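You operate a simulated robot arm through the tools that you are given. There is no shell and no other tool.

Carry out the task below with a simulated robot arm. There is one attempt and no reset: what you move stays moved.

TASK
Shut the tea stove down: spout to the middle, steel kettle and pot lids on, power off.

The check looks at the end state, three seconds after you hand in, the way a careful person would. Anything else that was tipped, shoved, dropped, spilled or broken makes it a failure. A push-on lid holds only when it is set on centred and level and pressed home; a screw cap is set on level and turned clockwise until tight.

THE ROBOT
A 7-joint arm with a fingered hand, fixed in place. Base frame: the origin is on the floor under the middle of its stand, x ahead of it, y to its left, z up. Units: cm, rad, N and s.
With the tool pointing down near the work surface it reaches from about 26 to 70 cm from the base axis. Its first joint turns from -2.897 to 2.897 rad. Payload 4 kg.
Tool frame: the origin (TCP) lies between the finger pads and is the grasp point; the fingertips stand 2.6 cm ahead of it; z points along the fingers, y is the line along which they close. The gripper opens to 15.6 cm; its body begins 7.3 cm behind the TCP. The gripper is a hand of 4 fingers: y runs from the thumb to the fingers, the wrist lies at [0, 0, -23.9] in the tool frame, and closing takes about 1.5 s.
Orientation is told as [roll, pitch, yaw] about the base's x, y, z axes, in that order, counted from this pose: with the fingers straight down and closing along the base's y, the tool's x points along the base's -x, its y along +y and its z along -z.

THE INTERFACE
- The arm moves only by the tool nudge_tool. Its argument "increments" is a list of rows, each a list of 2 entries, a list of its own where there are three numbers: the shift along the tool's x, y, z in cm, then the turn, a rotation vector about the tool's x, y, z in rad. In form: [[[tx, ty, tz], [wx, wy, wz]], ...]. A call has 1 to 20 rows; each row shifts and turns the commanded pose from where the row before left it, along the tool's axes as they then stand. "fingers" is the gripper command, from -1 (fully open) to 1 (shut), values between in proportion, set as the call begins (left out, the last holds). A row lasts 0.2 s, in which the tool goes at most 5 cm and 0.15 rad; a call with a longer step from one row to the next is refused whole, and so is a gripper value outside its range. A pose out of reach is approached as far as the arm can. The call stops where the force on the tool passes 40 N (or 10 N more than at its start, if that is more) or the arm is blocked; 0.2 s more then pass. Each finger travels about 7.2 cm/s and halts on what it meets, pressing with about 30 N; the grip force reading is that of the motor and also rises with nothing between the fingers. The clock runs only during rows and for 0.2 s after the last one: add rows that do not move to give the fingers time. The reply holds the time, the measured pose of the TCP, the force on the tool along the base axes, the opening and the grip force, in the units named above and with some noise, with the torque about the TCP (base axes, N m) and any sound that the robot's microphone picked up.
- Cameras (640 x 400 px; columns grow to the right, rows downward): "scene" is fixed at [22.16, -65.92, 153.79]; the picture's right is [0.78, -0.62, 0.00], its down [-0.44, -0.55, -0.71] and it looks along [0.44, 0.56, -0.70] (base axes); focal length 334 px, centre (320, 200). "wrist" rides on the gripper at [5.8, -5.8, -9.1] in the tool frame; the picture's right is [0.71, 0.71, 0.00], its down [-0.53, 0.53, -0.67] and it looks along [-0.47, 0.47, 0.74] (tool axes); focal length 265 px, centre (320, 200). There is no depth. A picture from a camera that has moved, and an enlarged one, comes with that camera's place and axes in the base frame and with its lens. The place of the scene camera against the robot may be out by one fixed shift of up to 2.5 cm in any direction.
- get_image(camera): a new picture of that camera. It takes no simulated time.
- set_fingers(finger1, finger2, finger3, thumb_bend): sets how far each is bent, from 0 (flat) to 1 (curled in); at 0.3 the hand is open as for a grip, at 0.7 the pads meet at the TCP. One left out holds its place. A second passes; each finger stops where it meets its share of the squeeze, and holds until it gets a number again. A gripper value or a shape takes the hand back. It gives what a move gives, with no picture; readings hold the bend of each and the force on the fingers (four entries, about 0 where the hand has none), thumb and palm.
- hand_shape(shape): the hand has 4 fingers and takes this shape, open, in about a second: jaw (thumb against the fingers, like two jaws); tri (thumb and two fingers); tip (a fingertip pinch); poke (one finger out to press); point (the index stretched); flat (the hand flat); cup (the hand cupped); fist (a fist). The gripper value then closes the fingers along that shape, each until it touches; the sizes above hold for jaw. It gives what a move gives, with no picture.
- close_up(camera, box): a new picture of the part [left, top, right, bottom] of that camera's present view, enlarged. It takes no simulated time.
- hand_in(): hands the job in; it is judged then, once.

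Places have to be worked out from the pictures, the camera data and where the tool is seen. Open the gripper and draw the arm clear of the work before you hand the job in, unless the task says otherwise.

The tools are called after "Emit:" as name(argument=value, ...) on one line, values as JSON. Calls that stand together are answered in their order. nudge_tool: Moves the arm, as the interface text tells. Its arguments: {"type":"object","properties":{"increments":{"type":"array","items":{"type":"array"}},"fingers":{"type":"number"}},"required":["increments"]} The other tools are called the same way: hand_shape (shape) gives the hand a shape; set_fingers (finger1, finger2, finger3, thumb_bend) moves the fingers one by one; get_image (camera) takes a picture; close_up (camera, box) takes an enlarged picture of a part of a camera's view; hand_in () hands the job in.

At the start:

```text
t: 0.0
tcp_pos: [37.81, -15.97, 119.9]
ee_rot: [0.0, 0.0, 0.0]
wrist_force: [0.0, -1.3, 0.1]
torque: [-0.05, 0.03, 0.01]
width: 15.63
grip_force: 0.1
shape: jaw
bend: [0.3, 0.3, 0.3, 0.3]
finger forces: [0.1, 0.0, 0.0, 0.1, 0.0, 0.0]
```

scene: 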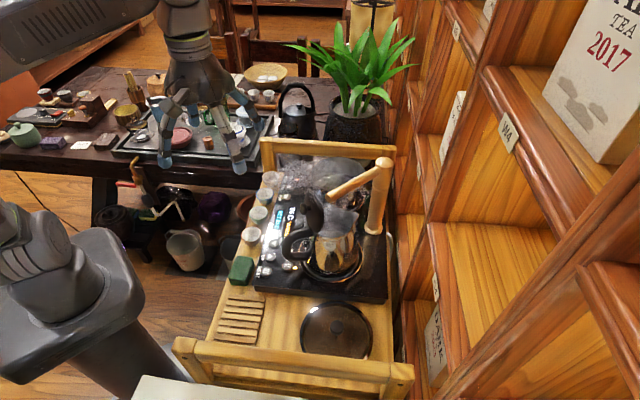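
wrist: 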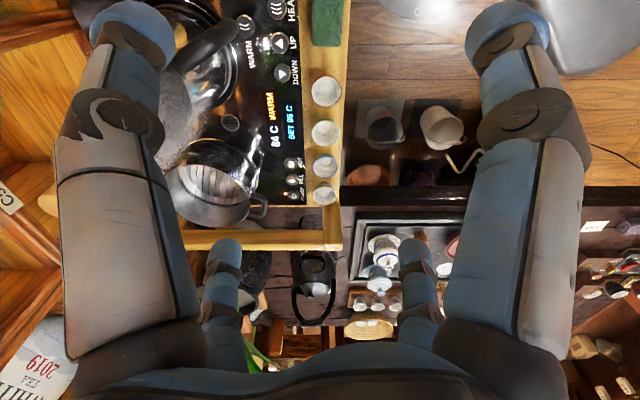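

I begin by looking closely at the stove area to identify the spout, kettles, lids and the power control.

Emit:
close_up(camera="scene", box=[220, 130, 420, 255])

Emit:
close_up(camera="scene", box=[200, 250, 420, 388])

Emit:
close_up(camera="scene", box=[240, 180, 340, 243])

Emit:
close_up(camera="wrist", box=[140, 0, 360, 240])

```text
3.20 times, centred on (320, 192) of scene
camera zoom: at [22.16, -65.92, 153.79], right [0.78, -0.62, 0.0], down [-0.44, -0.55, -0.71], along [0.44, 0.56, -0.7], focal length 1068 px, centre (320, 224)
```

zoom: 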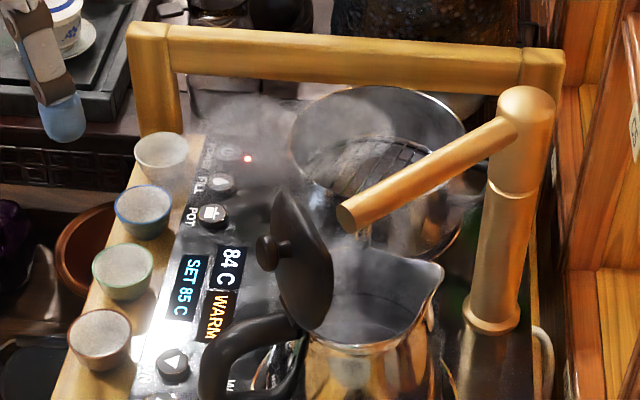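

```text
2.90 times, centred on (310, 319) of scene
camera zoom: at [22.16, -65.92, 153.79], right [0.78, -0.62, 0.0], down [-0.44, -0.55, -0.71], along [0.44, 0.56, -0.7], focal length 967 px, centre (349, -145)
```

zoom: 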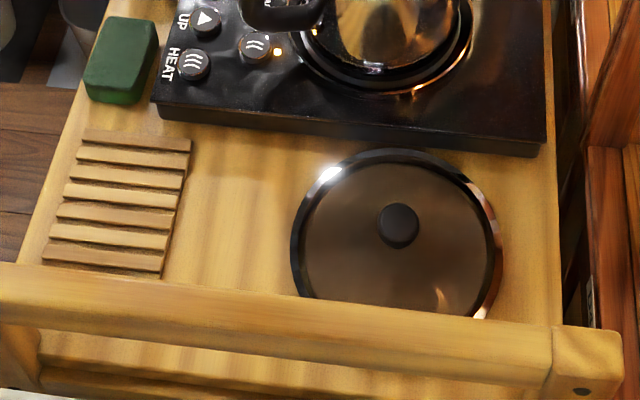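

```text
6.35 times, centred on (290, 212) of scene
camera zoom: at [22.16, -65.92, 153.79], right [0.78, -0.62, 0.0], down [-0.44, -0.55, -0.71], along [0.44, 0.56, -0.7], focal length 2118 px, centre (510, 127)
```

zoom: 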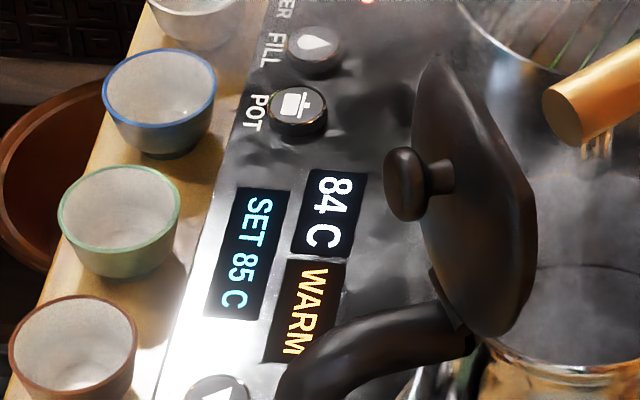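

```text
1.67 times, centred on (250, 120) of wrist
camera zoom: at [31.88, -21.85, 129.07], right [-0.71, 0.71, 0.0], down [0.53, 0.53, 0.67], along [0.47, 0.47, -0.74], focal length 442 px, centre (437, 333)
```

zoom: 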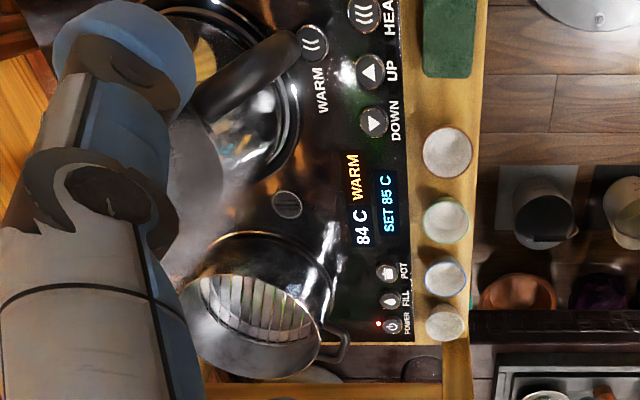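

The kettle's hinged lid stands open, the pot is open with its lid lying on the tray near the front rail, the spout is swivelled off-centre, and the POWER button is at the far end of the panel. I shift the arm back a little to get a second wrist viewpoint for triangulation.

Emit:
nudge_tool(increments=[[[4.3, -1.3, -1], [0, 0, 0]], [[4.3, -1.3, -1], [0, 0, 0]], [[4.3, -1.3, -1], [0, 0, 0]], [[0, 0, 0], [0, 0, 0]]])

Emit:
get_image(camera="wrist")

Emit:
get_image(camera="scene")

```text
t: 1.0
tcp_pos: [24.78, -19.67, 123.32]
ee_rot: [0.0, -0.001, -0.002]
wrist_force: [0.1, 0.9, -0.2]
torque: [-0.01, 0.01, 0.0]
width: 15.6
grip_force: 0.1
shape: jaw
bend: [0.3, 0.3, 0.3, 0.3]
finger forces: [0.0, 0.0, 0.0, 0.0, 0.1, 0.0]
```

```text
taken
camera wrist: at [19.07, -25.58, 132.27], right [-0.71, 0.71, 0.0], down [0.53, 0.53, 0.67], along [0.47, 0.47, -0.74], focal length 265 px, centre (320, 200)
```

wrist: 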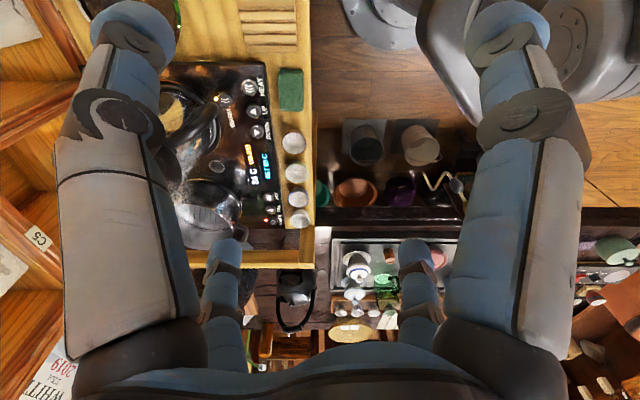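

```text
taken
```

scene: 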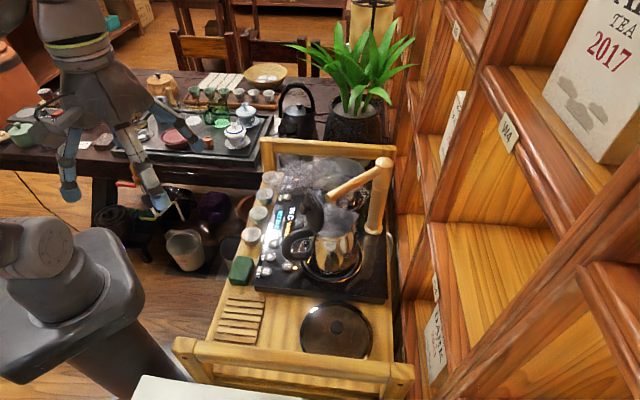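

The stove falls to the left edge behind the fingers. I turn the tool 90° clockwise (seen from above) so the wrist camera looks across the stove away from the robot.

Emit:
nudge_tool(increments=[[[0, 0, 0], [0, 0, 0.1428]], [[0, 0, 0], [0, 0, 0.1428]], [[0, 0, 0], [0, 0, 0.1428]], [[0, 0, 0], [0, 0, 0.1428]], [[0, 0, 0], [0, 0, 0.1428]], [[0, 0, 0], [0, 0, 0.1428]], [[0, 0, 0], [0, 0, 0.1428]], [[0, 0, 0], [0, 0, 0.1428]], [[0, 0, 0], [0, 0, 0.1428]], [[0, 0, 0], [0, 0, 0.1428]], [[0, 0, 0], [0, 0, 0.1428]], [[0, 0, 0], [0, 0, 0]]])

Emit:
get_image(camera="wrist")

```text
t: 3.6
tcp_pos: [24.89, -19.83, 122.88]
ee_rot: [0.001, 0.0, -1.572]
wrist_force: [-0.8, -0.3, 0.2]
torque: [-0.02, 0.04, -0.04]
width: 15.59
grip_force: 0.1
shape: jaw
bend: [0.3, 0.3, 0.3, 0.3]
finger forces: [0.1, 0.1, 0.0, 0.0, 0.0, 0.0]
```

```text
taken
camera wrist: at [19.03, -14.17, 132.08], right [0.71, 0.71, 0.0], down [0.52, -0.53, 0.67], along [0.47, -0.47, -0.74], focal length 265 px, centre (320, 200)
```

wrist: 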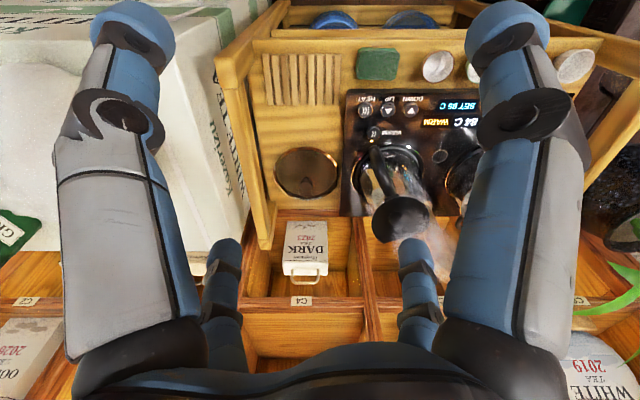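

This view works. I slide the tool sideways so the whole stove is centred between the fingers.

Emit:
nudge_tool(increments=[[[3.5, 2.0, 0], [0, 0, 0]], [[3.5, 2.0, 0], [0, 0, 0]], [[3.5, 2.0, 0], [0, 0, 0]], [[3.5, 2.0, 0], [0, 0, 0]], [[3.5, 2.0, 0], [0, 0, 0]], [[0, 0, 0], [0, 0, 0]]])

Emit:
get_image(camera="wrist")

Emit:
close_up(camera="wrist", box=[160, 20, 480, 240])

```text
t: 5.0
tcp_pos: [33.18, -13.69, 124.07]
ee_rot: [-0.001, -0.005, -1.563]
wrist_force: [0.7, -0.3, 0.4]
torque: [-0.01, 0.0, 0.01]
width: 15.59
grip_force: 0.1
shape: jaw
bend: [0.3, 0.3, 0.3, 0.3]
finger forces: [0.1, 0.0, 0.0, 0.0, 0.1, 0.0]
out of reach, approached as far as the arm can: row 2, 3, 4, 5
```

```text
taken
camera wrist: at [27.39, -7.9, 133.07], right [0.7, 0.71, 0.0], down [0.53, -0.52, 0.67], along [0.48, -0.47, -0.74], focal length 265 px, centre (320, 200)
```

wrist: 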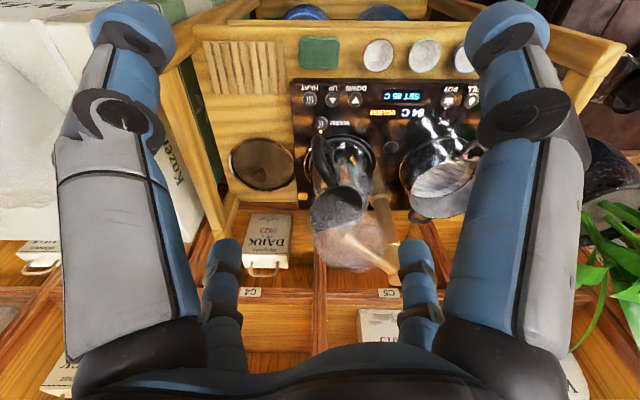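

```text
1.82 times, centred on (320, 130) of wrist
camera zoom: at [27.39, -7.9, 133.07], right [0.7, 0.71, 0.0], down [0.53, -0.52, 0.67], along [0.48, -0.47, -0.74], focal length 483 px, centre (320, 327)
```

zoom: 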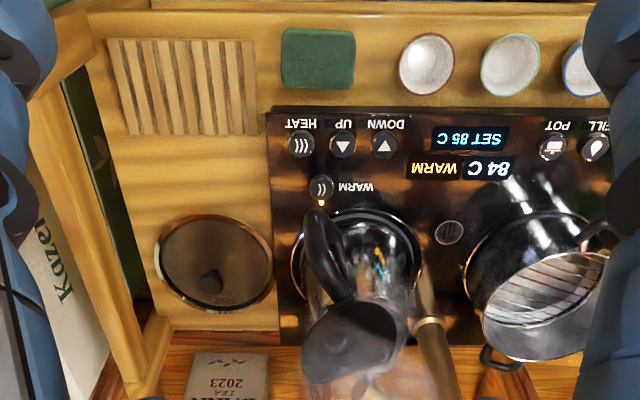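

Most of the picture is now clear: the spout tip seems near (54,-28,105), its column near (69,-29), i.e. swivelled over the kettle by roughly 42°. The yaw limit blocked part of the move, so I turn back 45° for a view along +x and look closer.

Emit:
nudge_tool(increments=[[[0, 0, 0], [0, 0, -0.13]], [[0, 0, 0], [0, 0, -0.13]], [[0, 0, 0], [0, 0, -0.13]], [[0, 0, 0], [0, 0, -0.13]], [[0, 0, 0], [0, 0, -0.13]], [[0, 0, 0], [0, 0, -0.13]], [[0, 0, 0], [0, 0, 0]]])

Emit:
get_image(camera="wrist")

Emit:
close_up(camera="wrist", box=[160, 20, 480, 240])

```text
t: 6.6
tcp_pos: [33.48, -13.38, 123.96]
ee_rot: [0.002, -0.001, -0.789]
wrist_force: [0.2, -0.7, 0.5]
torque: [0.04, 0.03, -0.01]
width: 15.6
grip_force: 0.0
shape: jaw
bend: [0.3, 0.3, 0.3, 0.3]
finger forces: [0.1, 0.0, 0.0, 0.1, 0.0, 0.1]
```

```text
taken
camera wrist: at [25.22, -13.4, 132.99], right [0.0, 1.0, 0.0], down [0.74, 0.0, 0.67], along [0.67, 0.0, -0.74], focal length 265 px, centre (320, 200)
```

wrist: 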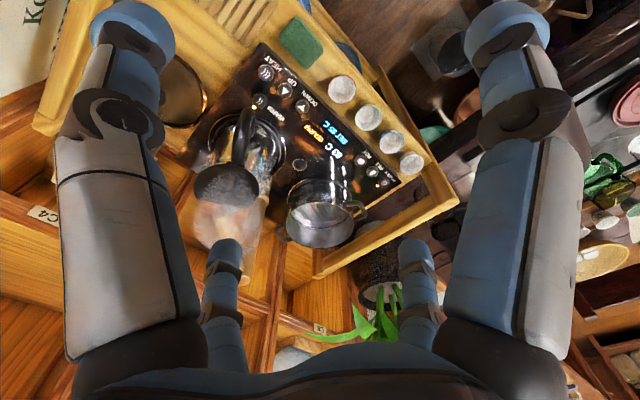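

```text
1.82 times, centred on (320, 130) of wrist
camera zoom: at [25.22, -13.4, 132.99], right [0.0, 1.0, 0.0], down [0.74, 0.0, 0.67], along [0.67, 0.0, -0.74], focal length 483 px, centre (320, 327)
```

zoom: 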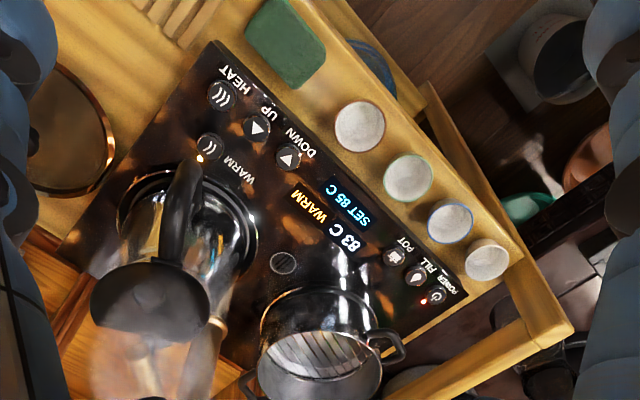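

With yaw -π/4 the tool axes align with the tray (tool x = towards robot, tool y = along the tray to the pot). LED triangulates to about (64,-0.6,85). I move closer to inspect the pot, kettle lid and spout.

Emit:
nudge_tool(increments=[[[-2.74, 2.03, 2.0], [0, 0, 0]], [[-2.74, 2.03, 2.0], [0, 0, 0]], [[-2.74, 2.03, 2.0], [0, 0, 0]], [[-2.74, 2.03, 2.0], [0, 0, 0]], [[0, 0, 0], [0, 0, 0]]])

Emit:
get_image(camera="wrist")

Emit:
close_up(camera="wrist", box=[160, 60, 480, 280])

Emit:
close_up(camera="scene", box=[220, 130, 420, 255])

```text
t: 7.8
tcp_pos: [46.88, -15.23, 115.71]
ee_rot: [0.0, -0.001, -0.789]
wrist_force: [-0.1, -0.5, -0.1]
torque: [-0.02, -0.04, -0.01]
width: 15.62
grip_force: 0.1
shape: jaw
bend: [0.3, 0.3, 0.3, 0.3]
finger forces: [0.0, 0.0, 0.0, 0.0, 0.0, 0.0]
```

```text
taken
camera wrist: at [38.62, -15.27, 124.88], right [0.01, 1.0, 0.0], down [0.74, 0.0, 0.67], along [0.67, 0.0, -0.74], focal length 265 px, centre (320, 200)
```

wrist: 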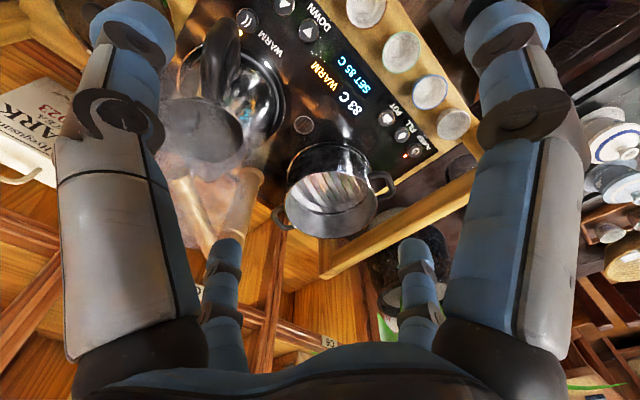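

```text
1.82 times, centred on (320, 170) of wrist
camera zoom: at [38.62, -15.27, 124.88], right [0.01, 1.0, 0.0], down [0.74, 0.0, 0.67], along [0.67, 0.0, -0.74], focal length 483 px, centre (320, 254)
```

zoom: 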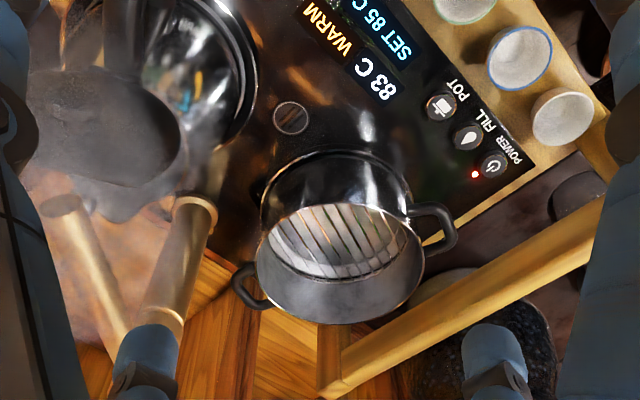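

```text
3.20 times, centred on (320, 192) of scene
camera zoom: at [22.16, -65.92, 153.79], right [0.78, -0.62, 0.0], down [-0.44, -0.55, -0.71], along [0.44, 0.56, -0.7], focal length 1068 px, centre (320, 224)
```

zoom: 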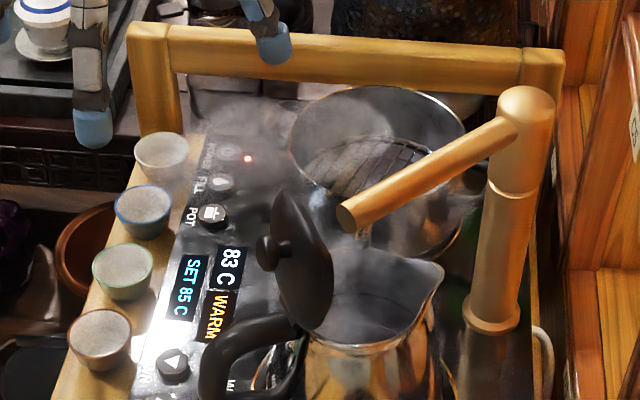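

The pot rim seems centred near (69.5,-13.5) at z≈91.5. Next I look from the near end of the tray (yaw 0, looking along the tray) to see the kettle lid hinge, spout and pot lid from another side.

Emit:
nudge_tool(increments=[[[0, 0, -1], [0, 0, -0.1315]], [[0, 0, -1], [0, 0, -0.1315]], [[0, 0, -1], [0, 0, -0.1315]], [[0, 0, 0], [0, 0, -0.1315]], [[0, 0, 0], [0, 0, -0.1315]], [[0, 0, 0], [0, 0, -0.1315]], [[1, -4.5, 0], [0, 0, 0]], [[1, -4.5, 0], [0, 0, 0]], [[1, -4.5, 0], [0, 0, 0]], [[1, -4.5, 0], [0, 0, 0]], [[1, -4.5, 0], [0, 0, 0]], [[1, -4.5, 0], [0, 0, 0]], [[0, 0, 0], [0, 0, 0]]])

Emit:
get_image(camera="wrist")

Emit:
close_up(camera="wrist", box=[160, 40, 480, 260])

```text
t: 10.6
tcp_pos: [42.01, -37.68, 118.65]
ee_rot: [0.006, 0.004, -0.002]
wrist_force: [1.1, 0.4, 0.4]
torque: [-0.01, -0.01, 0.01]
width: 15.59
grip_force: 0.0
shape: jaw
bend: [0.3, 0.3, 0.3, 0.3]
finger forces: [0.1, 0.0, 0.0, 0.1, 0.0, 0.0]
out of reach, approached as far as the arm can: row 11, 12
```

```text
taken
camera wrist: at [36.16, -43.52, 127.75], right [-0.7, 0.71, 0.01], down [0.53, 0.52, 0.67], along [0.47, 0.48, -0.74], focal length 265 px, centre (320, 200)
```

wrist: 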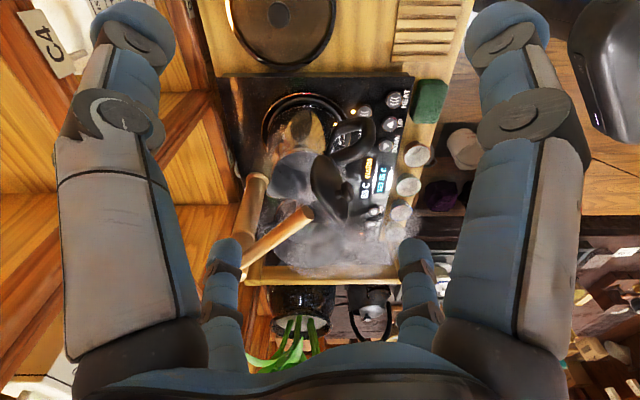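

```text
1.82 times, centred on (320, 150) of wrist
camera zoom: at [36.16, -43.52, 127.75], right [-0.7, 0.71, 0.01], down [0.53, 0.52, 0.67], along [0.47, 0.48, -0.74], focal length 483 px, centre (320, 291)
```

zoom: 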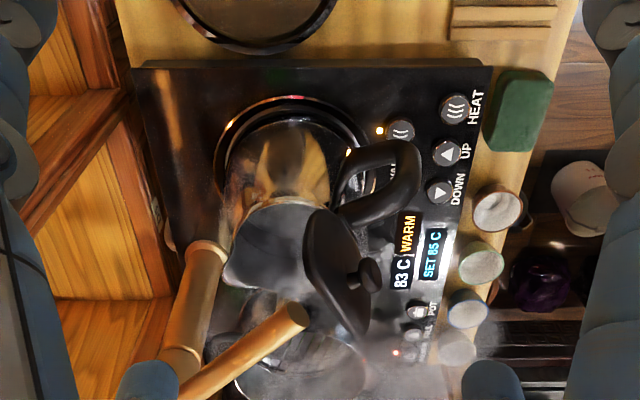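

The kettle lid stands upright with its centre near (51,-26.6,101), right beside the spout tip, so the spout must move before the kettle lid closes; the pot lid can go on first while the spout is out of the way. I go above the pot lid with yaw -π/4 to look at its knob.

Emit:
nudge_tool(increments=[[[0, 0, 1.45], [0, 0, 0.1308]], [[0, 0, 1.45], [0, 0, 0.1308]], [[0, 0, 1.45], [0, 0, 0.1308]], [[0, 0, 1.45], [0, 0, 0.1308]], [[0, 0, 1.45], [0, 0, 0.1308]], [[0, 0, 1.45], [0, 0, 0.1308]], [[-2.7, -1.3, 0], [0, 0, 0]], [[-2.7, -1.3, 0], [0, 0, 0]], [[0, 0, 0], [0, 0, 0]]])

Emit:
get_image(camera="wrist")

Emit:
close_up(camera="wrist", box=[200, 0, 440, 165])

Emit:
get_image(camera="scene")

```text
t: 12.6
tcp_pos: [44.3, -43.33, 109.7]
ee_rot: [0.001, 0.0, -0.787]
wrist_force: [-0.2, 0.3, 0.7]
torque: [0.02, 0.0, 0.04]
width: 15.61
grip_force: 0.1
shape: jaw
bend: [0.3, 0.3, 0.3, 0.3]
finger forces: [0.0, 0.0, 0.0, 0.0, 0.0, 0.0]
```

```text
taken
camera wrist: at [36.05, -43.41, 118.85], right [0.0, 1.0, 0.0], down [0.74, 0.0, 0.67], along [0.67, 0.0, -0.74], focal length 265 px, centre (320, 200)
```

wrist: 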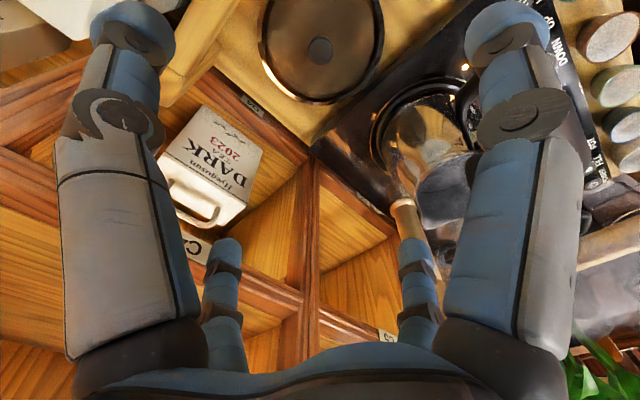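

```text
2.42 times, centred on (320, 82) of wrist
camera zoom: at [36.05, -43.41, 118.85], right [0.0, 1.0, 0.0], down [0.74, 0.0, 0.67], along [0.67, 0.0, -0.74], focal length 643 px, centre (320, 485)
```

zoom: 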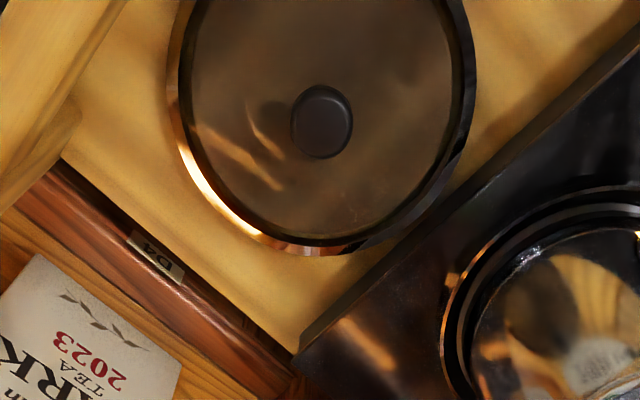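

```text
taken
```

scene: 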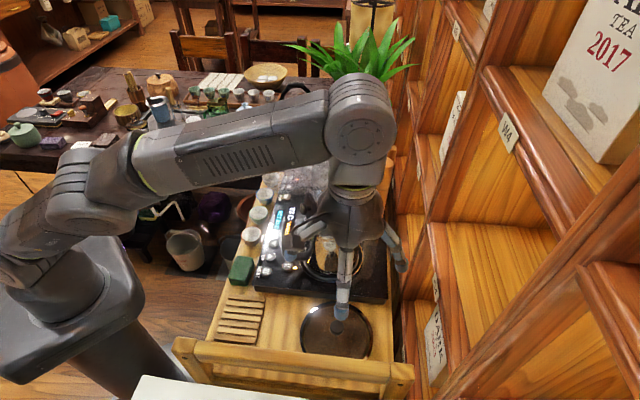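

The knob is almost straight below: about (43.9,-43.4,84), roughly 3 cm wide, lid ~15.5 cm across. I try the "tri" shape for a three-point grip on the knob and look at it.

Emit:
hand_shape(shape="tri")

Emit:
get_image(camera="wrist")

Emit:
close_up(camera="scene", box=[240, 180, 440, 370])

```text
t: 13.5
tcp_pos: [44.26, -43.43, 109.69]
ee_rot: [0.001, 0.0, -0.786]
wrist_force: [-0.5, -0.5, 0.1]
torque: [-0.02, 0.0, -0.01]
width: 15.59
grip_force: 0.0
shape: tri
bend: [0.3, 0.3, 0.3, 0.3]
finger forces: [0.0, 0.0, 0.0, 0.0, 0.1, 0.1]
```

```text
taken
camera wrist: at [36.04, -43.4, 118.87], right [0.0, 1.0, 0.0], down [0.74, 0.0, 0.67], along [0.67, 0.0, -0.74], focal length 265 px, centre (320, 200)
```

wrist: 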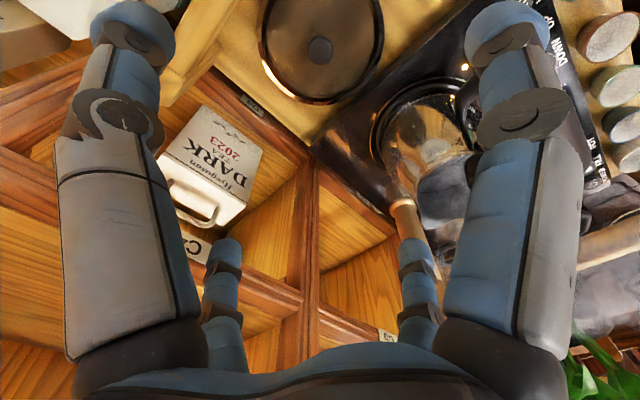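

```text
2.11 times, centred on (340, 275) of scene
camera zoom: at [22.16, -65.92, 153.79], right [0.78, -0.62, 0.0], down [-0.44, -0.55, -0.71], along [0.44, 0.56, -0.7], focal length 702 px, centre (278, 42)
```

zoom: 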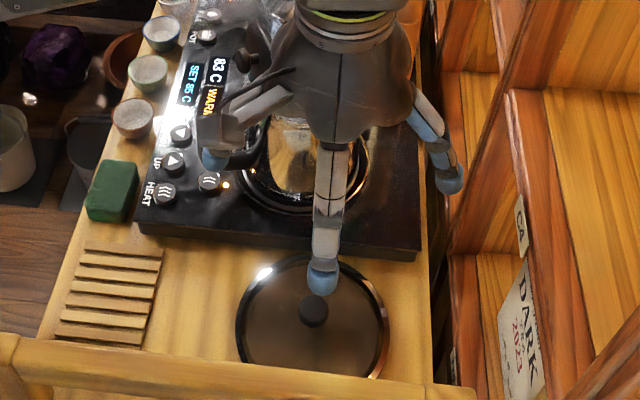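

The hand turns out to have four digits at 90° (thumb at -y, others at ±x and +y). I test how "tri" closes here in free air.

Emit:
nudge_tool(increments=[[[0, 0, 0], [0, 0, 0]], [[0, 0, 0], [0, 0, 0]], [[0, 0, 0], [0, 0, 0]], [[0, 0, 0], [0, 0, 0]], [[0, 0, 0], [0, 0, 0]], [[0, 0, 0], [0, 0, 0]], [[0, 0, 0], [0, 0, 0]]], fingers=0.6)

Emit:
get_image(camera="wrist")

Emit:
close_up(camera="scene", box=[240, 180, 440, 370])

```text
t: 15.1
tcp_pos: [44.22, -43.43, 109.79]
ee_rot: [-0.001, -0.002, -0.786]
wrist_force: [-0.3, -0.2, 0.0]
torque: [0.03, 0.02, 0.0]
width: 3.15
grip_force: 0.0
shape: tri
bend: [0.77, 0.77, 0.77, 0.7]
finger forces: [0.1, 0.1, 0.0, 0.1, 0.0, 0.0]
```

```text
taken
camera wrist: at [36.04, -43.4, 118.87], right [0.0, 1.0, 0.0], down [0.74, 0.0, 0.67], along [0.67, 0.0, -0.74], focal length 265 px, centre (320, 200)
```

wrist: 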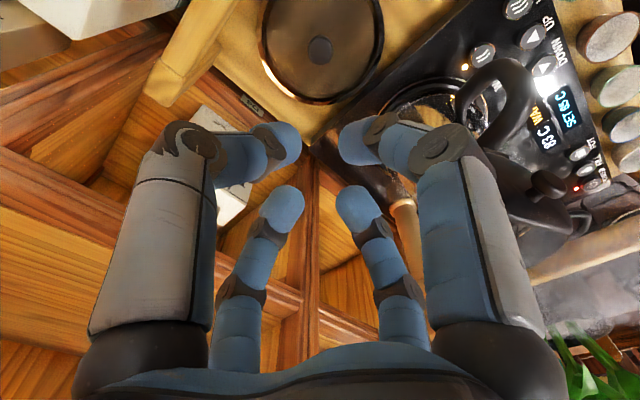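

```text
2.11 times, centred on (340, 275) of scene
camera zoom: at [22.16, -65.92, 153.79], right [0.78, -0.62, 0.0], down [-0.44, -0.55, -0.71], along [0.44, 0.56, -0.7], focal length 702 px, centre (278, 42)
```

zoom: 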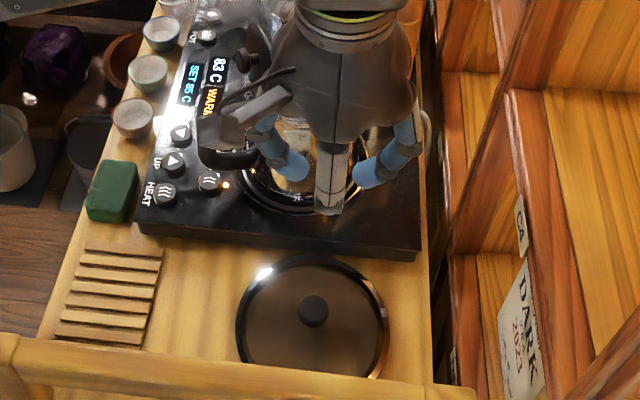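

All four digits close radially around the TCP — ideal for the round knob. The front rail (top ≈ z 94, inner edge about m=-8.5) is close, so I turn to yaw -π/2 to keep the digits diagonal to the rail, open to about 7 cm and descend partway.

Emit:
nudge_tool(increments=[[[0, 0, 0], [0, 0, 0.131]], [[0, 0, 0], [0, 0, 0.131]], [[0, 0, 0], [0, 0, 0.131]], [[0, 0, 0], [0, 0, 0.131]], [[0, 0, 0], [0, 0, 0.131]], [[0, 0, 0], [0, 0, 0.13]], [[0, -0.3, 3.5], [0, 0, 0]], [[0, 0, 3.5], [0, 0, 0]], [[0, 0, 3.5], [0, 0, 0]], [[0, 0, 3.5], [0, 0, 0]], [[0, 0, 2.5], [0, 0, 0]], [[0, 0, 0], [0, 0, 0]]], fingers=0.1)

Emit:
get_image(camera="wrist")

Emit:
close_up(camera="scene", box=[240, 220, 440, 390])

```text
t: 17.7
tcp_pos: [43.74, -43.55, 93.41]
ee_rot: [0.001, -0.001, -1.572]
wrist_force: [-0.1, 0.0, -0.4]
torque: [0.01, 0.04, 0.0]
width: 6.98
grip_force: 0.0
shape: tri
bend: [0.39, 0.39, 0.39, 0.7]
finger forces: [0.1, 0.0, 0.1, 0.0, 0.0, 0.0]
```

```text
taken
camera wrist: at [38.02, -37.83, 102.52], right [0.71, 0.71, 0.0], down [0.53, -0.53, 0.67], along [0.47, -0.47, -0.74], focal length 265 px, centre (320, 200)
```

wrist: 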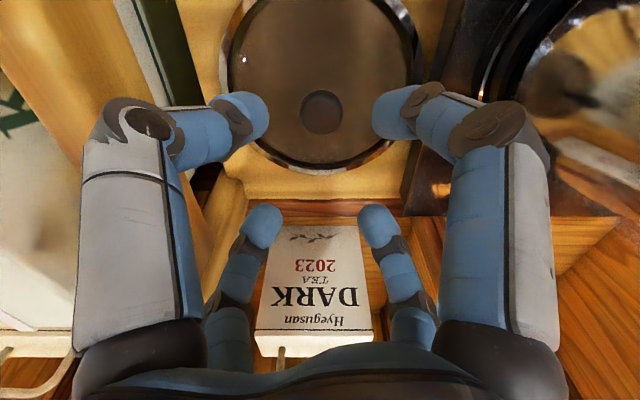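

```text
2.35 times, centred on (340, 305) of scene
camera zoom: at [22.16, -65.92, 153.79], right [0.78, -0.62, 0.0], down [-0.44, -0.55, -0.71], along [0.44, 0.56, -0.7], focal length 785 px, centre (273, -47)
```

zoom: 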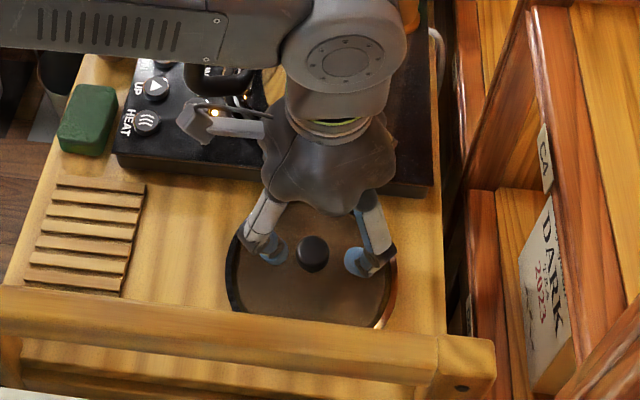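

The knob is at about (43.7,-43.3), its top near z 84.3, and the tool is centred within 0.3 cm. I correct slightly and lower to TCP z≈86.4.

Emit:
nudge_tool(increments=[[[0.2, 0, 3.0], [0, 0, 0]], [[0, 0, 2.5], [0, 0, 0]], [[0, 0, 1.5], [0, 0, 0]], [[0, 0, 0], [0, 0, 0]]])

Emit:
get_image(camera="wrist")

Emit:
close_up(camera="scene", box=[280, 270, 400, 370])

```text
t: 18.7
tcp_pos: [43.84, -43.39, 86.34]
ee_rot: [0.0, 0.0, -1.573]
wrist_force: [0.5, -0.1, -0.1]
torque: [-0.01, 0.0, 0.01]
width: 6.96
grip_force: 0.0
shape: tri
bend: [0.39, 0.39, 0.39, 0.7]
finger forces: [0.1, 0.1, 0.0, 0.0, 0.0, 0.1]
```

```text
taken
camera wrist: at [38.11, -37.65, 95.44], right [0.71, 0.71, 0.0], down [0.53, -0.53, 0.67], along [0.47, -0.47, -0.74], focal length 265 px, centre (320, 200)
```

wrist: 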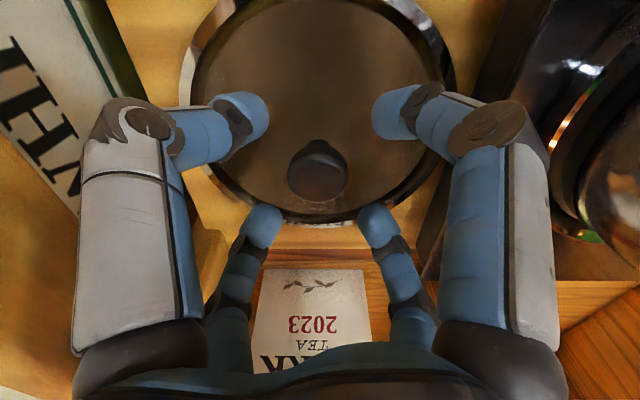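

```text
4.00 times, centred on (340, 320) of scene
camera zoom: at [22.16, -65.92, 153.79], right [0.78, -0.62, 0.0], down [-0.44, -0.55, -0.71], along [0.44, 0.56, -0.7], focal length 1334 px, centre (240, -280)
```

zoom: 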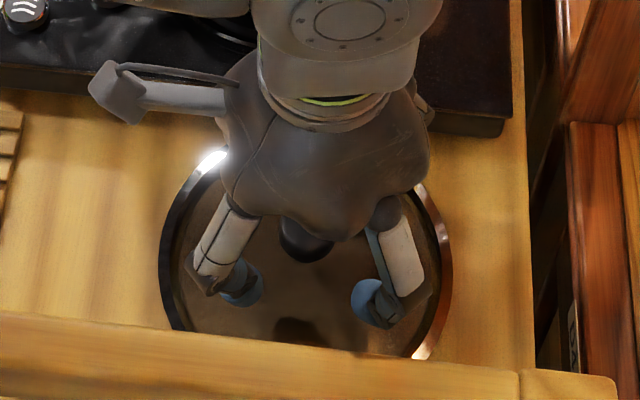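

The knob is now well centred between the four tips. I lower gently towards tip contact, watching the force.

Emit:
nudge_tool(increments=[[[0, -0.1, 0.4], [0, 0, 0]], [[0, 0, 0.4], [0, 0, 0]], [[0, 0, 0.4], [0, 0, 0]], [[0, 0, 0], [0, 0, 0]]])

Emit:
get_image(camera="wrist")

```text
t: 19.7
tcp_pos: [43.55, -43.41, 85.08]
ee_rot: [-0.001, 0.001, -1.571]
wrist_force: [0.1, -0.2, 0.1]
torque: [0.0, 0.02, -0.02]
width: 6.99
grip_force: 0.1
shape: tri
bend: [0.39, 0.39, 0.39, 0.7]
finger forces: [0.1, 0.0, 0.0, 0.0, 0.0, 0.0]
```

```text
taken
camera wrist: at [37.9, -37.65, 94.18], right [0.71, 0.71, 0.0], down [0.53, -0.53, 0.67], along [0.47, -0.47, -0.74], focal length 265 px, centre (320, 200)
```

wrist: 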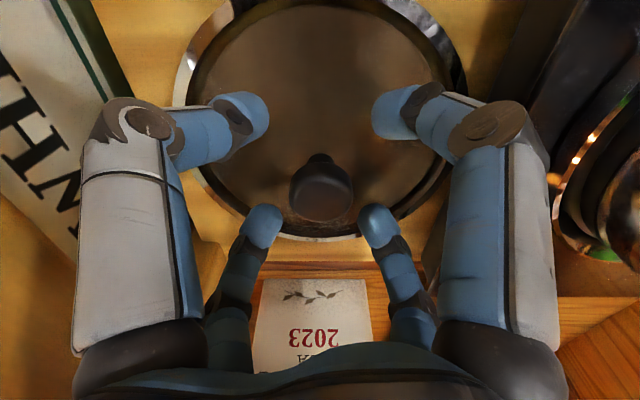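

Still no contact and the knob top is about 0.7 cm below the TCP. I go down in smaller steps.

Emit:
nudge_tool(increments=[[[0, 0.1, 0.25], [0, 0, 0]], [[0, 0, 0.25], [0, 0, 0]], [[0, 0, 0], [0, 0, 0]]])

Emit:
close_up(camera="wrist", box=[160, 60, 480, 260])

Emit:
close_up(camera="scene", box=[280, 270, 400, 370])

```text
t: 20.5
tcp_pos: [43.81, -43.24, 84.67]
ee_rot: [0.001, -0.001, -1.574]
wrist_force: [-0.6, 0.0, 13.5]
torque: [0.07, -0.07, 0.01]
width: 7.08
grip_force: 0.1
shape: tri
bend: [0.38, 0.39, 0.38, 0.7]
finger forces: [6.5, 1.8, 5.0, 0.0, 0.0, 0.0]
```

```text
2.00 times, centred on (320, 160) of wrist
camera zoom: at [38.01, -37.53, 93.79], right [0.71, 0.71, 0.0], down [0.52, -0.53, 0.67], along [0.47, -0.47, -0.74], focal length 531 px, centre (320, 280)
```

zoom: 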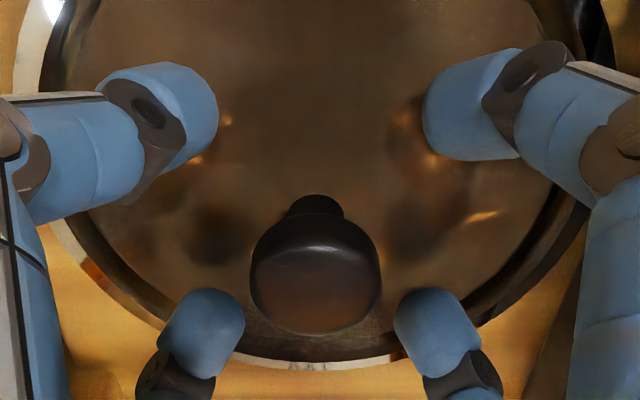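

```text
4.00 times, centred on (340, 320) of scene
camera zoom: at [22.16, -65.92, 153.79], right [0.78, -0.62, 0.0], down [-0.44, -0.55, -0.71], along [0.44, 0.56, -0.7], focal length 1334 px, centre (240, -280)
```

zoom: 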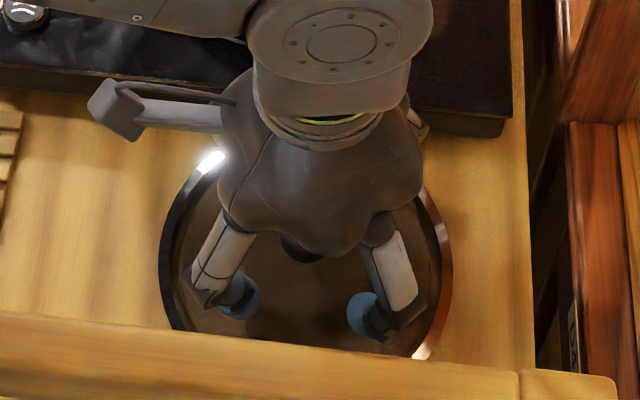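

Tips touch the lid at TCP z≈84.67 (about 13 N), so the lid surface is at z≈82.1 and the knob sits between the tips. I raise 0.4 cm and close on the knob.

Emit:
nudge_tool(increments=[[[0, 0, -0.4], [0, 0, 0]], [[0, 0, 0], [0, 0, 0]]])

Emit:
nudge_tool(increments=[[[0, 0, 0], [0, 0, 0]], [[0, 0, 0], [0, 0, 0]], [[0, 0, 0], [0, 0, 0]], [[0, 0, 0], [0, 0, 0]], [[0, 0, 0], [0, 0, 0]], [[0, 0, 0], [0, 0, 0]]], fingers=1)

Emit:
close_up(camera="wrist", box=[160, 60, 480, 260])

```text
t: 21.1
tcp_pos: [43.71, -43.11, 84.87]
ee_rot: [0.0, 0.002, -1.572]
wrist_force: [-0.4, 0.2, 0.0]
torque: [0.02, 0.0, 0.01]
width: 7.04
grip_force: 0.0
shape: tri
bend: [0.39, 0.39, 0.39, 0.7]
finger forces: [0.1, 0.1, 0.0, 0.0, 0.0, 0.0]
```

```text
t: 22.5
tcp_pos: [43.84, -43.18, 85.03]
ee_rot: [0.0, 0.001, -1.573]
wrist_force: [0.1, 0.5, -0.9]
torque: [0.01, 0.03, 0.01]
width: 2.28
grip_force: 30.1
shape: tri
bend: [0.78, 0.78, 0.79, 0.64]
finger forces: [19.9, 21.9, 20.7, 0.0, 29.4, 0.0]
```

```text
2.00 times, centred on (320, 160) of wrist
camera zoom: at [38.04, -37.41, 94.09], right [0.71, 0.71, 0.0], down [0.53, -0.53, 0.67], along [0.47, -0.47, -0.74], focal length 531 px, centre (320, 280)
```

zoom: 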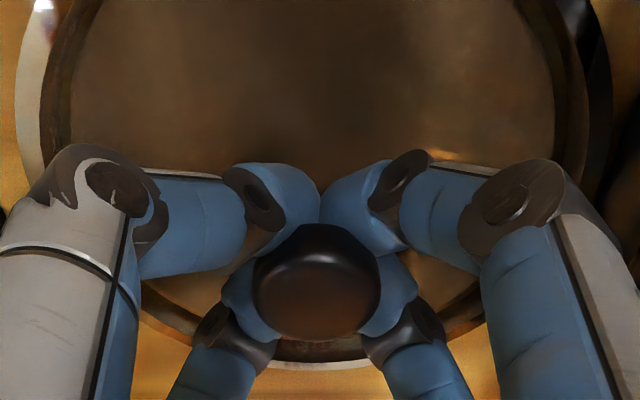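

All four digits grip under the knob's cap with ~20–30 N each. I lift it slowly and check that it hangs level.

Emit:
nudge_tool(increments=[[[0, 0, -0.5], [0, 0, 0]], [[0, 0, -1], [0, 0, 0]], [[0, 0, -1.5], [0, 0, 0]], [[0, 0, -1.5], [0, 0, 0]], [[0, 0, 0], [0, 0, 0]]])

Emit:
get_image(camera="wrist")

Emit:
close_up(camera="scene", box=[240, 220, 440, 390])

```text
t: 23.7
tcp_pos: [43.84, -43.3, 89.61]
ee_rot: [0.001, 0.0, -1.572]
wrist_force: [0.6, 0.3, -2.0]
torque: [-0.01, 0.01, -0.02]
width: 2.29
grip_force: 29.9
shape: tri
bend: [0.78, 0.78, 0.79, 0.64]
finger forces: [20.0, 22.0, 21.0, 0.0, 29.6, 0.0]
```

```text
taken
camera wrist: at [37.94, -37.52, 98.69], right [0.71, 0.71, 0.0], down [0.53, -0.53, 0.67], along [0.47, -0.47, -0.74], focal length 265 px, centre (320, 200)
```

wrist: 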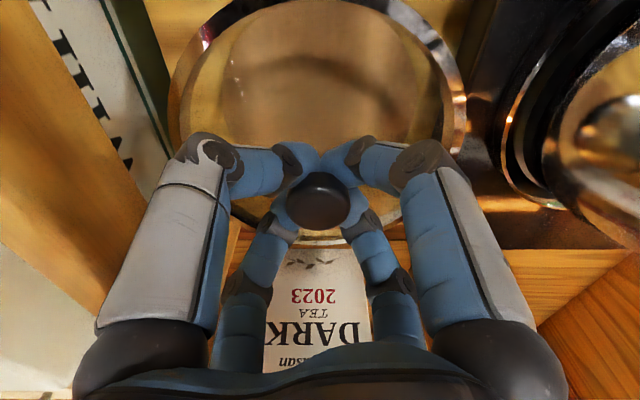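

```text
2.35 times, centred on (340, 305) of scene
camera zoom: at [22.16, -65.92, 153.79], right [0.78, -0.62, 0.0], down [-0.44, -0.55, -0.71], along [0.44, 0.56, -0.7], focal length 785 px, centre (273, -47)
```

zoom: 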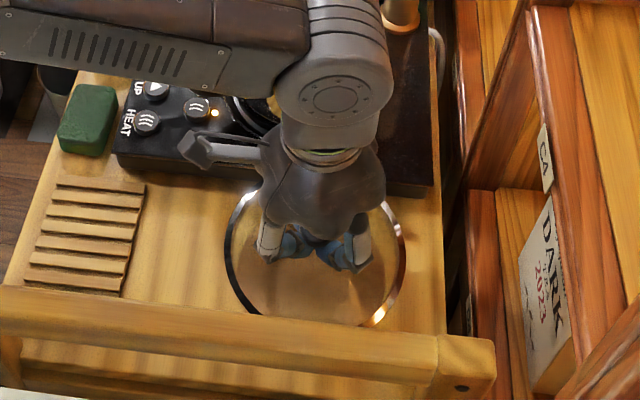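

The lid is up, level and securely held (≈2 N weight). I raise it above the rail/kettle height and retreat toward the robot, away from the kettle.

Emit:
nudge_tool(increments=[[[0, 0, -3.5], [0, 0, 0]], [[0, 0, -3.5], [0, 0, 0]], [[0, 0, -3.5], [0, 0, 0]], [[2.6, -3.2, 0], [0, 0, 0]], [[2.6, -3.2, 0], [0, 0, 0]], [[2.6, -3.2, 0], [0, 0, 0]], [[2.6, -3.2, 0], [0, 0, 0]], [[2.6, -3.2, 0], [0, 0, 0]], [[2.6, -3.2, 0], [0, 0, 0]], [[2.6, -3.2, 0], [0, 0, 0]], [[0, 0, 0], [0, 0, 0]]])

Emit:
get_image(camera="scene")

Emit:
get_image(camera="wrist")

```text
t: 26.1
tcp_pos: [21.12, -24.81, 99.9]
ee_rot: [0.0, 0.0, -1.572]
wrist_force: [-0.8, 0.7, -2.4]
torque: [-0.02, 0.01, -0.01]
width: 2.25
grip_force: 29.7
shape: tri
bend: [0.78, 0.78, 0.79, 0.64]
finger forces: [21.0, 23.2, 22.2, 0.0, 29.2, 0.0]
```

```text
taken
```

scene: 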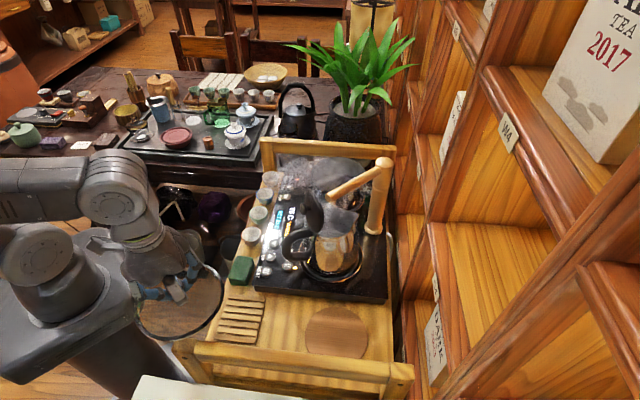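

```text
taken
camera wrist: at [15.31, -18.98, 109.04], right [0.71, 0.71, 0.0], down [0.53, -0.53, 0.67], along [0.47, -0.47, -0.74], focal length 265 px, centre (320, 200)
```

wrist: 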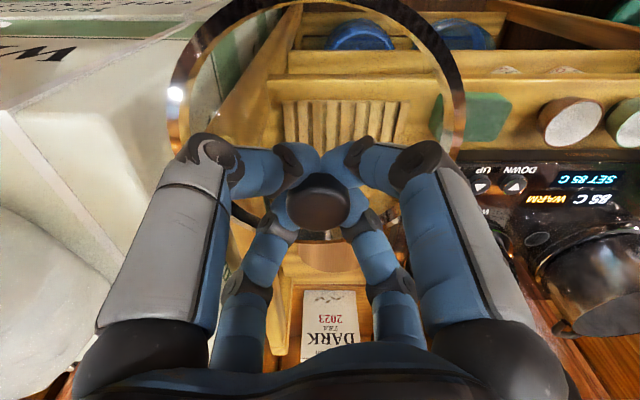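

The lid is held clear of everything. I turn to yaw -π/4 and carry it along the robot side of the tray to stand level with the pot.

Emit:
nudge_tool(increments=[[[0, 0, 0], [0, 0, -0.1312]], [[0, 0, 0], [0, 0, -0.1312]], [[0, 0, 0], [0, 0, -0.1312]], [[0, 0, 0], [0, 0, -0.1312]], [[0, 0, 0], [0, 0, -0.1312]], [[0, 0, 0], [0, 0, -0.1312]], [[0, 3.84, 0], [0, 0, 0]], [[0, 3.84, 0], [0, 0, 0]], [[0, 3.84, 0], [0, 0, 0]], [[0, 3.84, 0], [0, 0, 0]], [[0, 3.84, 0], [0, 0, 0]], [[0, 3.84, 0], [0, 0, 0]], [[0, 3.84, 0], [0, 0, 0]], [[0, 3.84, 0], [0, 0, 0]], [[0, 3.84, 0], [0, 0, 0]], [[0, 3.84, 0], [0, 0, 0]], [[0, 3.84, 0], [0, 0, 0]], [[0, 0, 0], [0, 0, 0]]])

Emit:
get_image(camera="scene")

Emit:
get_image(camera="wrist")

```text
t: 29.9
tcp_pos: [50.95, 4.73, 100.11]
ee_rot: [0.0, 0.001, -0.788]
wrist_force: [0.0, -0.1, -0.6]
torque: [0.01, 0.0, 0.02]
width: 2.22
grip_force: 29.8
shape: tri
bend: [0.78, 0.78, 0.79, 0.64]
finger forces: [21.5, 23.6, 22.6, 0.0, 30.5, 0.0]
```

```text
taken
```

scene: 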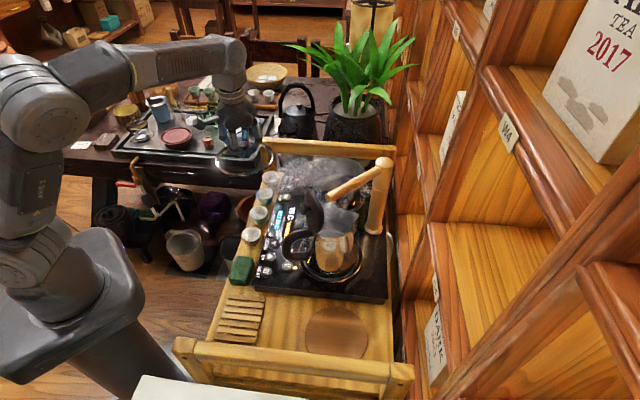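

```text
taken
camera wrist: at [42.83, 4.66, 109.22], right [0.0, 1.0, 0.0], down [0.74, 0.0, 0.67], along [0.67, 0.0, -0.74], focal length 265 px, centre (320, 200)
```

wrist: 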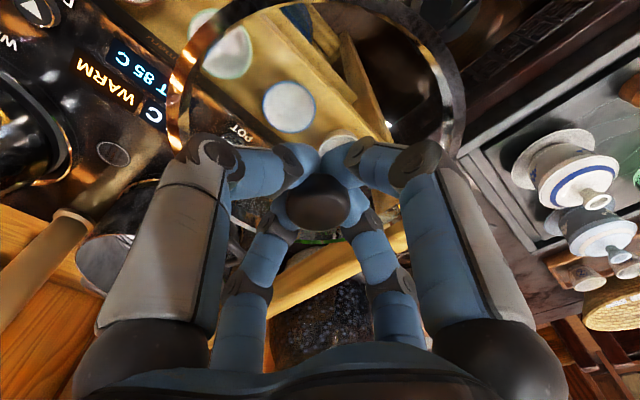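

Good hold; now level with the pot at m≈39.4. I move out over the panel partway toward the pot, keeping z=100, to see lid and pot together.

Emit:
nudge_tool(increments=[[[-3.4, 0, 0], [0, 0, 0]], [[-3.4, 0, 0], [0, 0, 0]], [[-3.4, 0, 0], [0, 0, 0]], [[-3.4, 0, 0], [0, 0, 0]], [[-3.4, 0, 0], [0, 0, 0]], [[0, 0, 0], [0, 0, 0]]])

Emit:
close_up(camera="scene", box=[220, 100, 420, 225])

Emit:
get_image(camera="wrist")

```text
t: 31.3
tcp_pos: [63.41, -7.2, 100.14]
ee_rot: [-0.001, 0.002, -0.784]
wrist_force: [0.3, -0.8, -1.2]
torque: [-0.01, -0.01, 0.0]
width: 2.23
grip_force: 30.4
shape: tri
bend: [0.78, 0.78, 0.79, 0.64]
finger forces: [21.9, 23.7, 23.0, 0.1, 31.0, 0.0]
```

```text
3.20 times, centred on (320, 162) of scene
camera zoom: at [22.16, -65.92, 153.79], right [0.78, -0.62, 0.0], down [-0.44, -0.55, -0.71], along [0.44, 0.56, -0.7], focal length 1068 px, centre (320, 320)
```

zoom: 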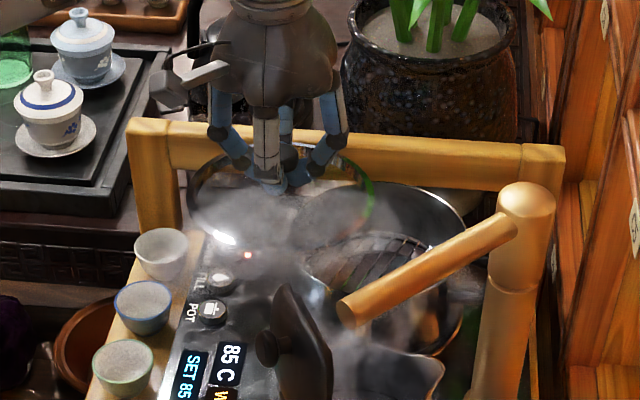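

```text
taken
camera wrist: at [55.25, -7.17, 109.26], right [0.0, 1.0, 0.0], down [0.74, 0.0, 0.67], along [0.67, 0.0, -0.74], focal length 265 px, centre (320, 200)
```

wrist: 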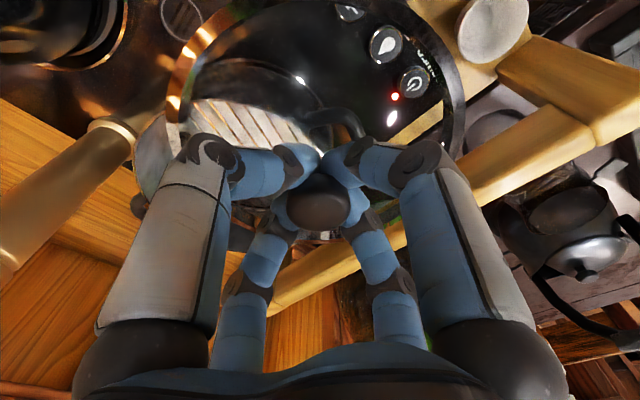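

Both the lid and the pot rim are visible in the scene view. I zoom in to measure the pot rim relative to the lid, whose position I know.

Emit:
close_up(camera="scene", box=[270, 140, 380, 220])

Emit:
close_up(camera="wrist", box=[100, 0, 480, 260])

```text
5.00 times, centred on (325, 180) of scene
camera zoom: at [22.16, -65.92, 153.79], right [0.78, -0.62, 0.0], down [-0.44, -0.55, -0.71], along [0.44, 0.56, -0.7], focal length 1668 px, centre (295, 300)
```

zoom: 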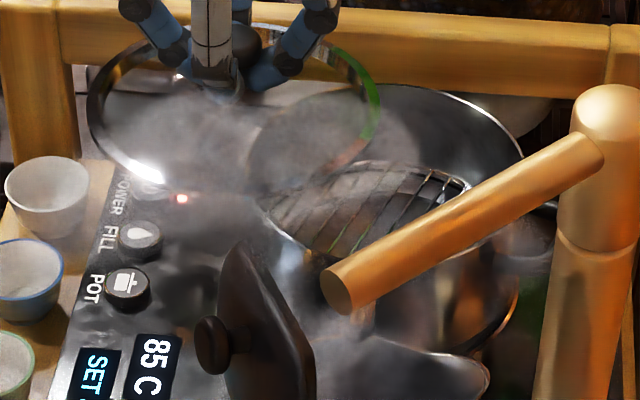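

```text
1.54 times, centred on (290, 130) of wrist
camera zoom: at [55.25, -7.17, 109.26], right [0.0, 1.0, 0.0], down [0.74, 0.0, 0.67], along [0.67, 0.0, -0.74], focal length 408 px, centre (366, 308)
```

zoom: 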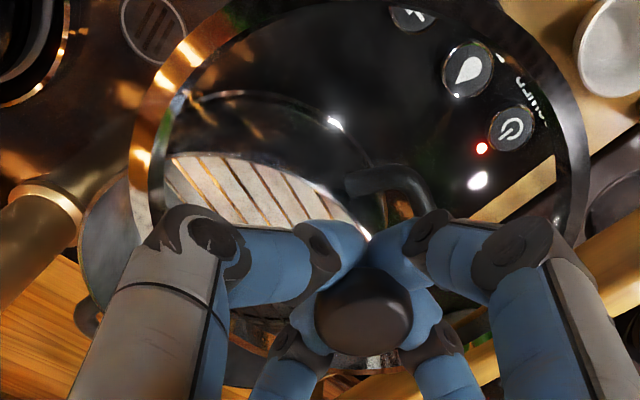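

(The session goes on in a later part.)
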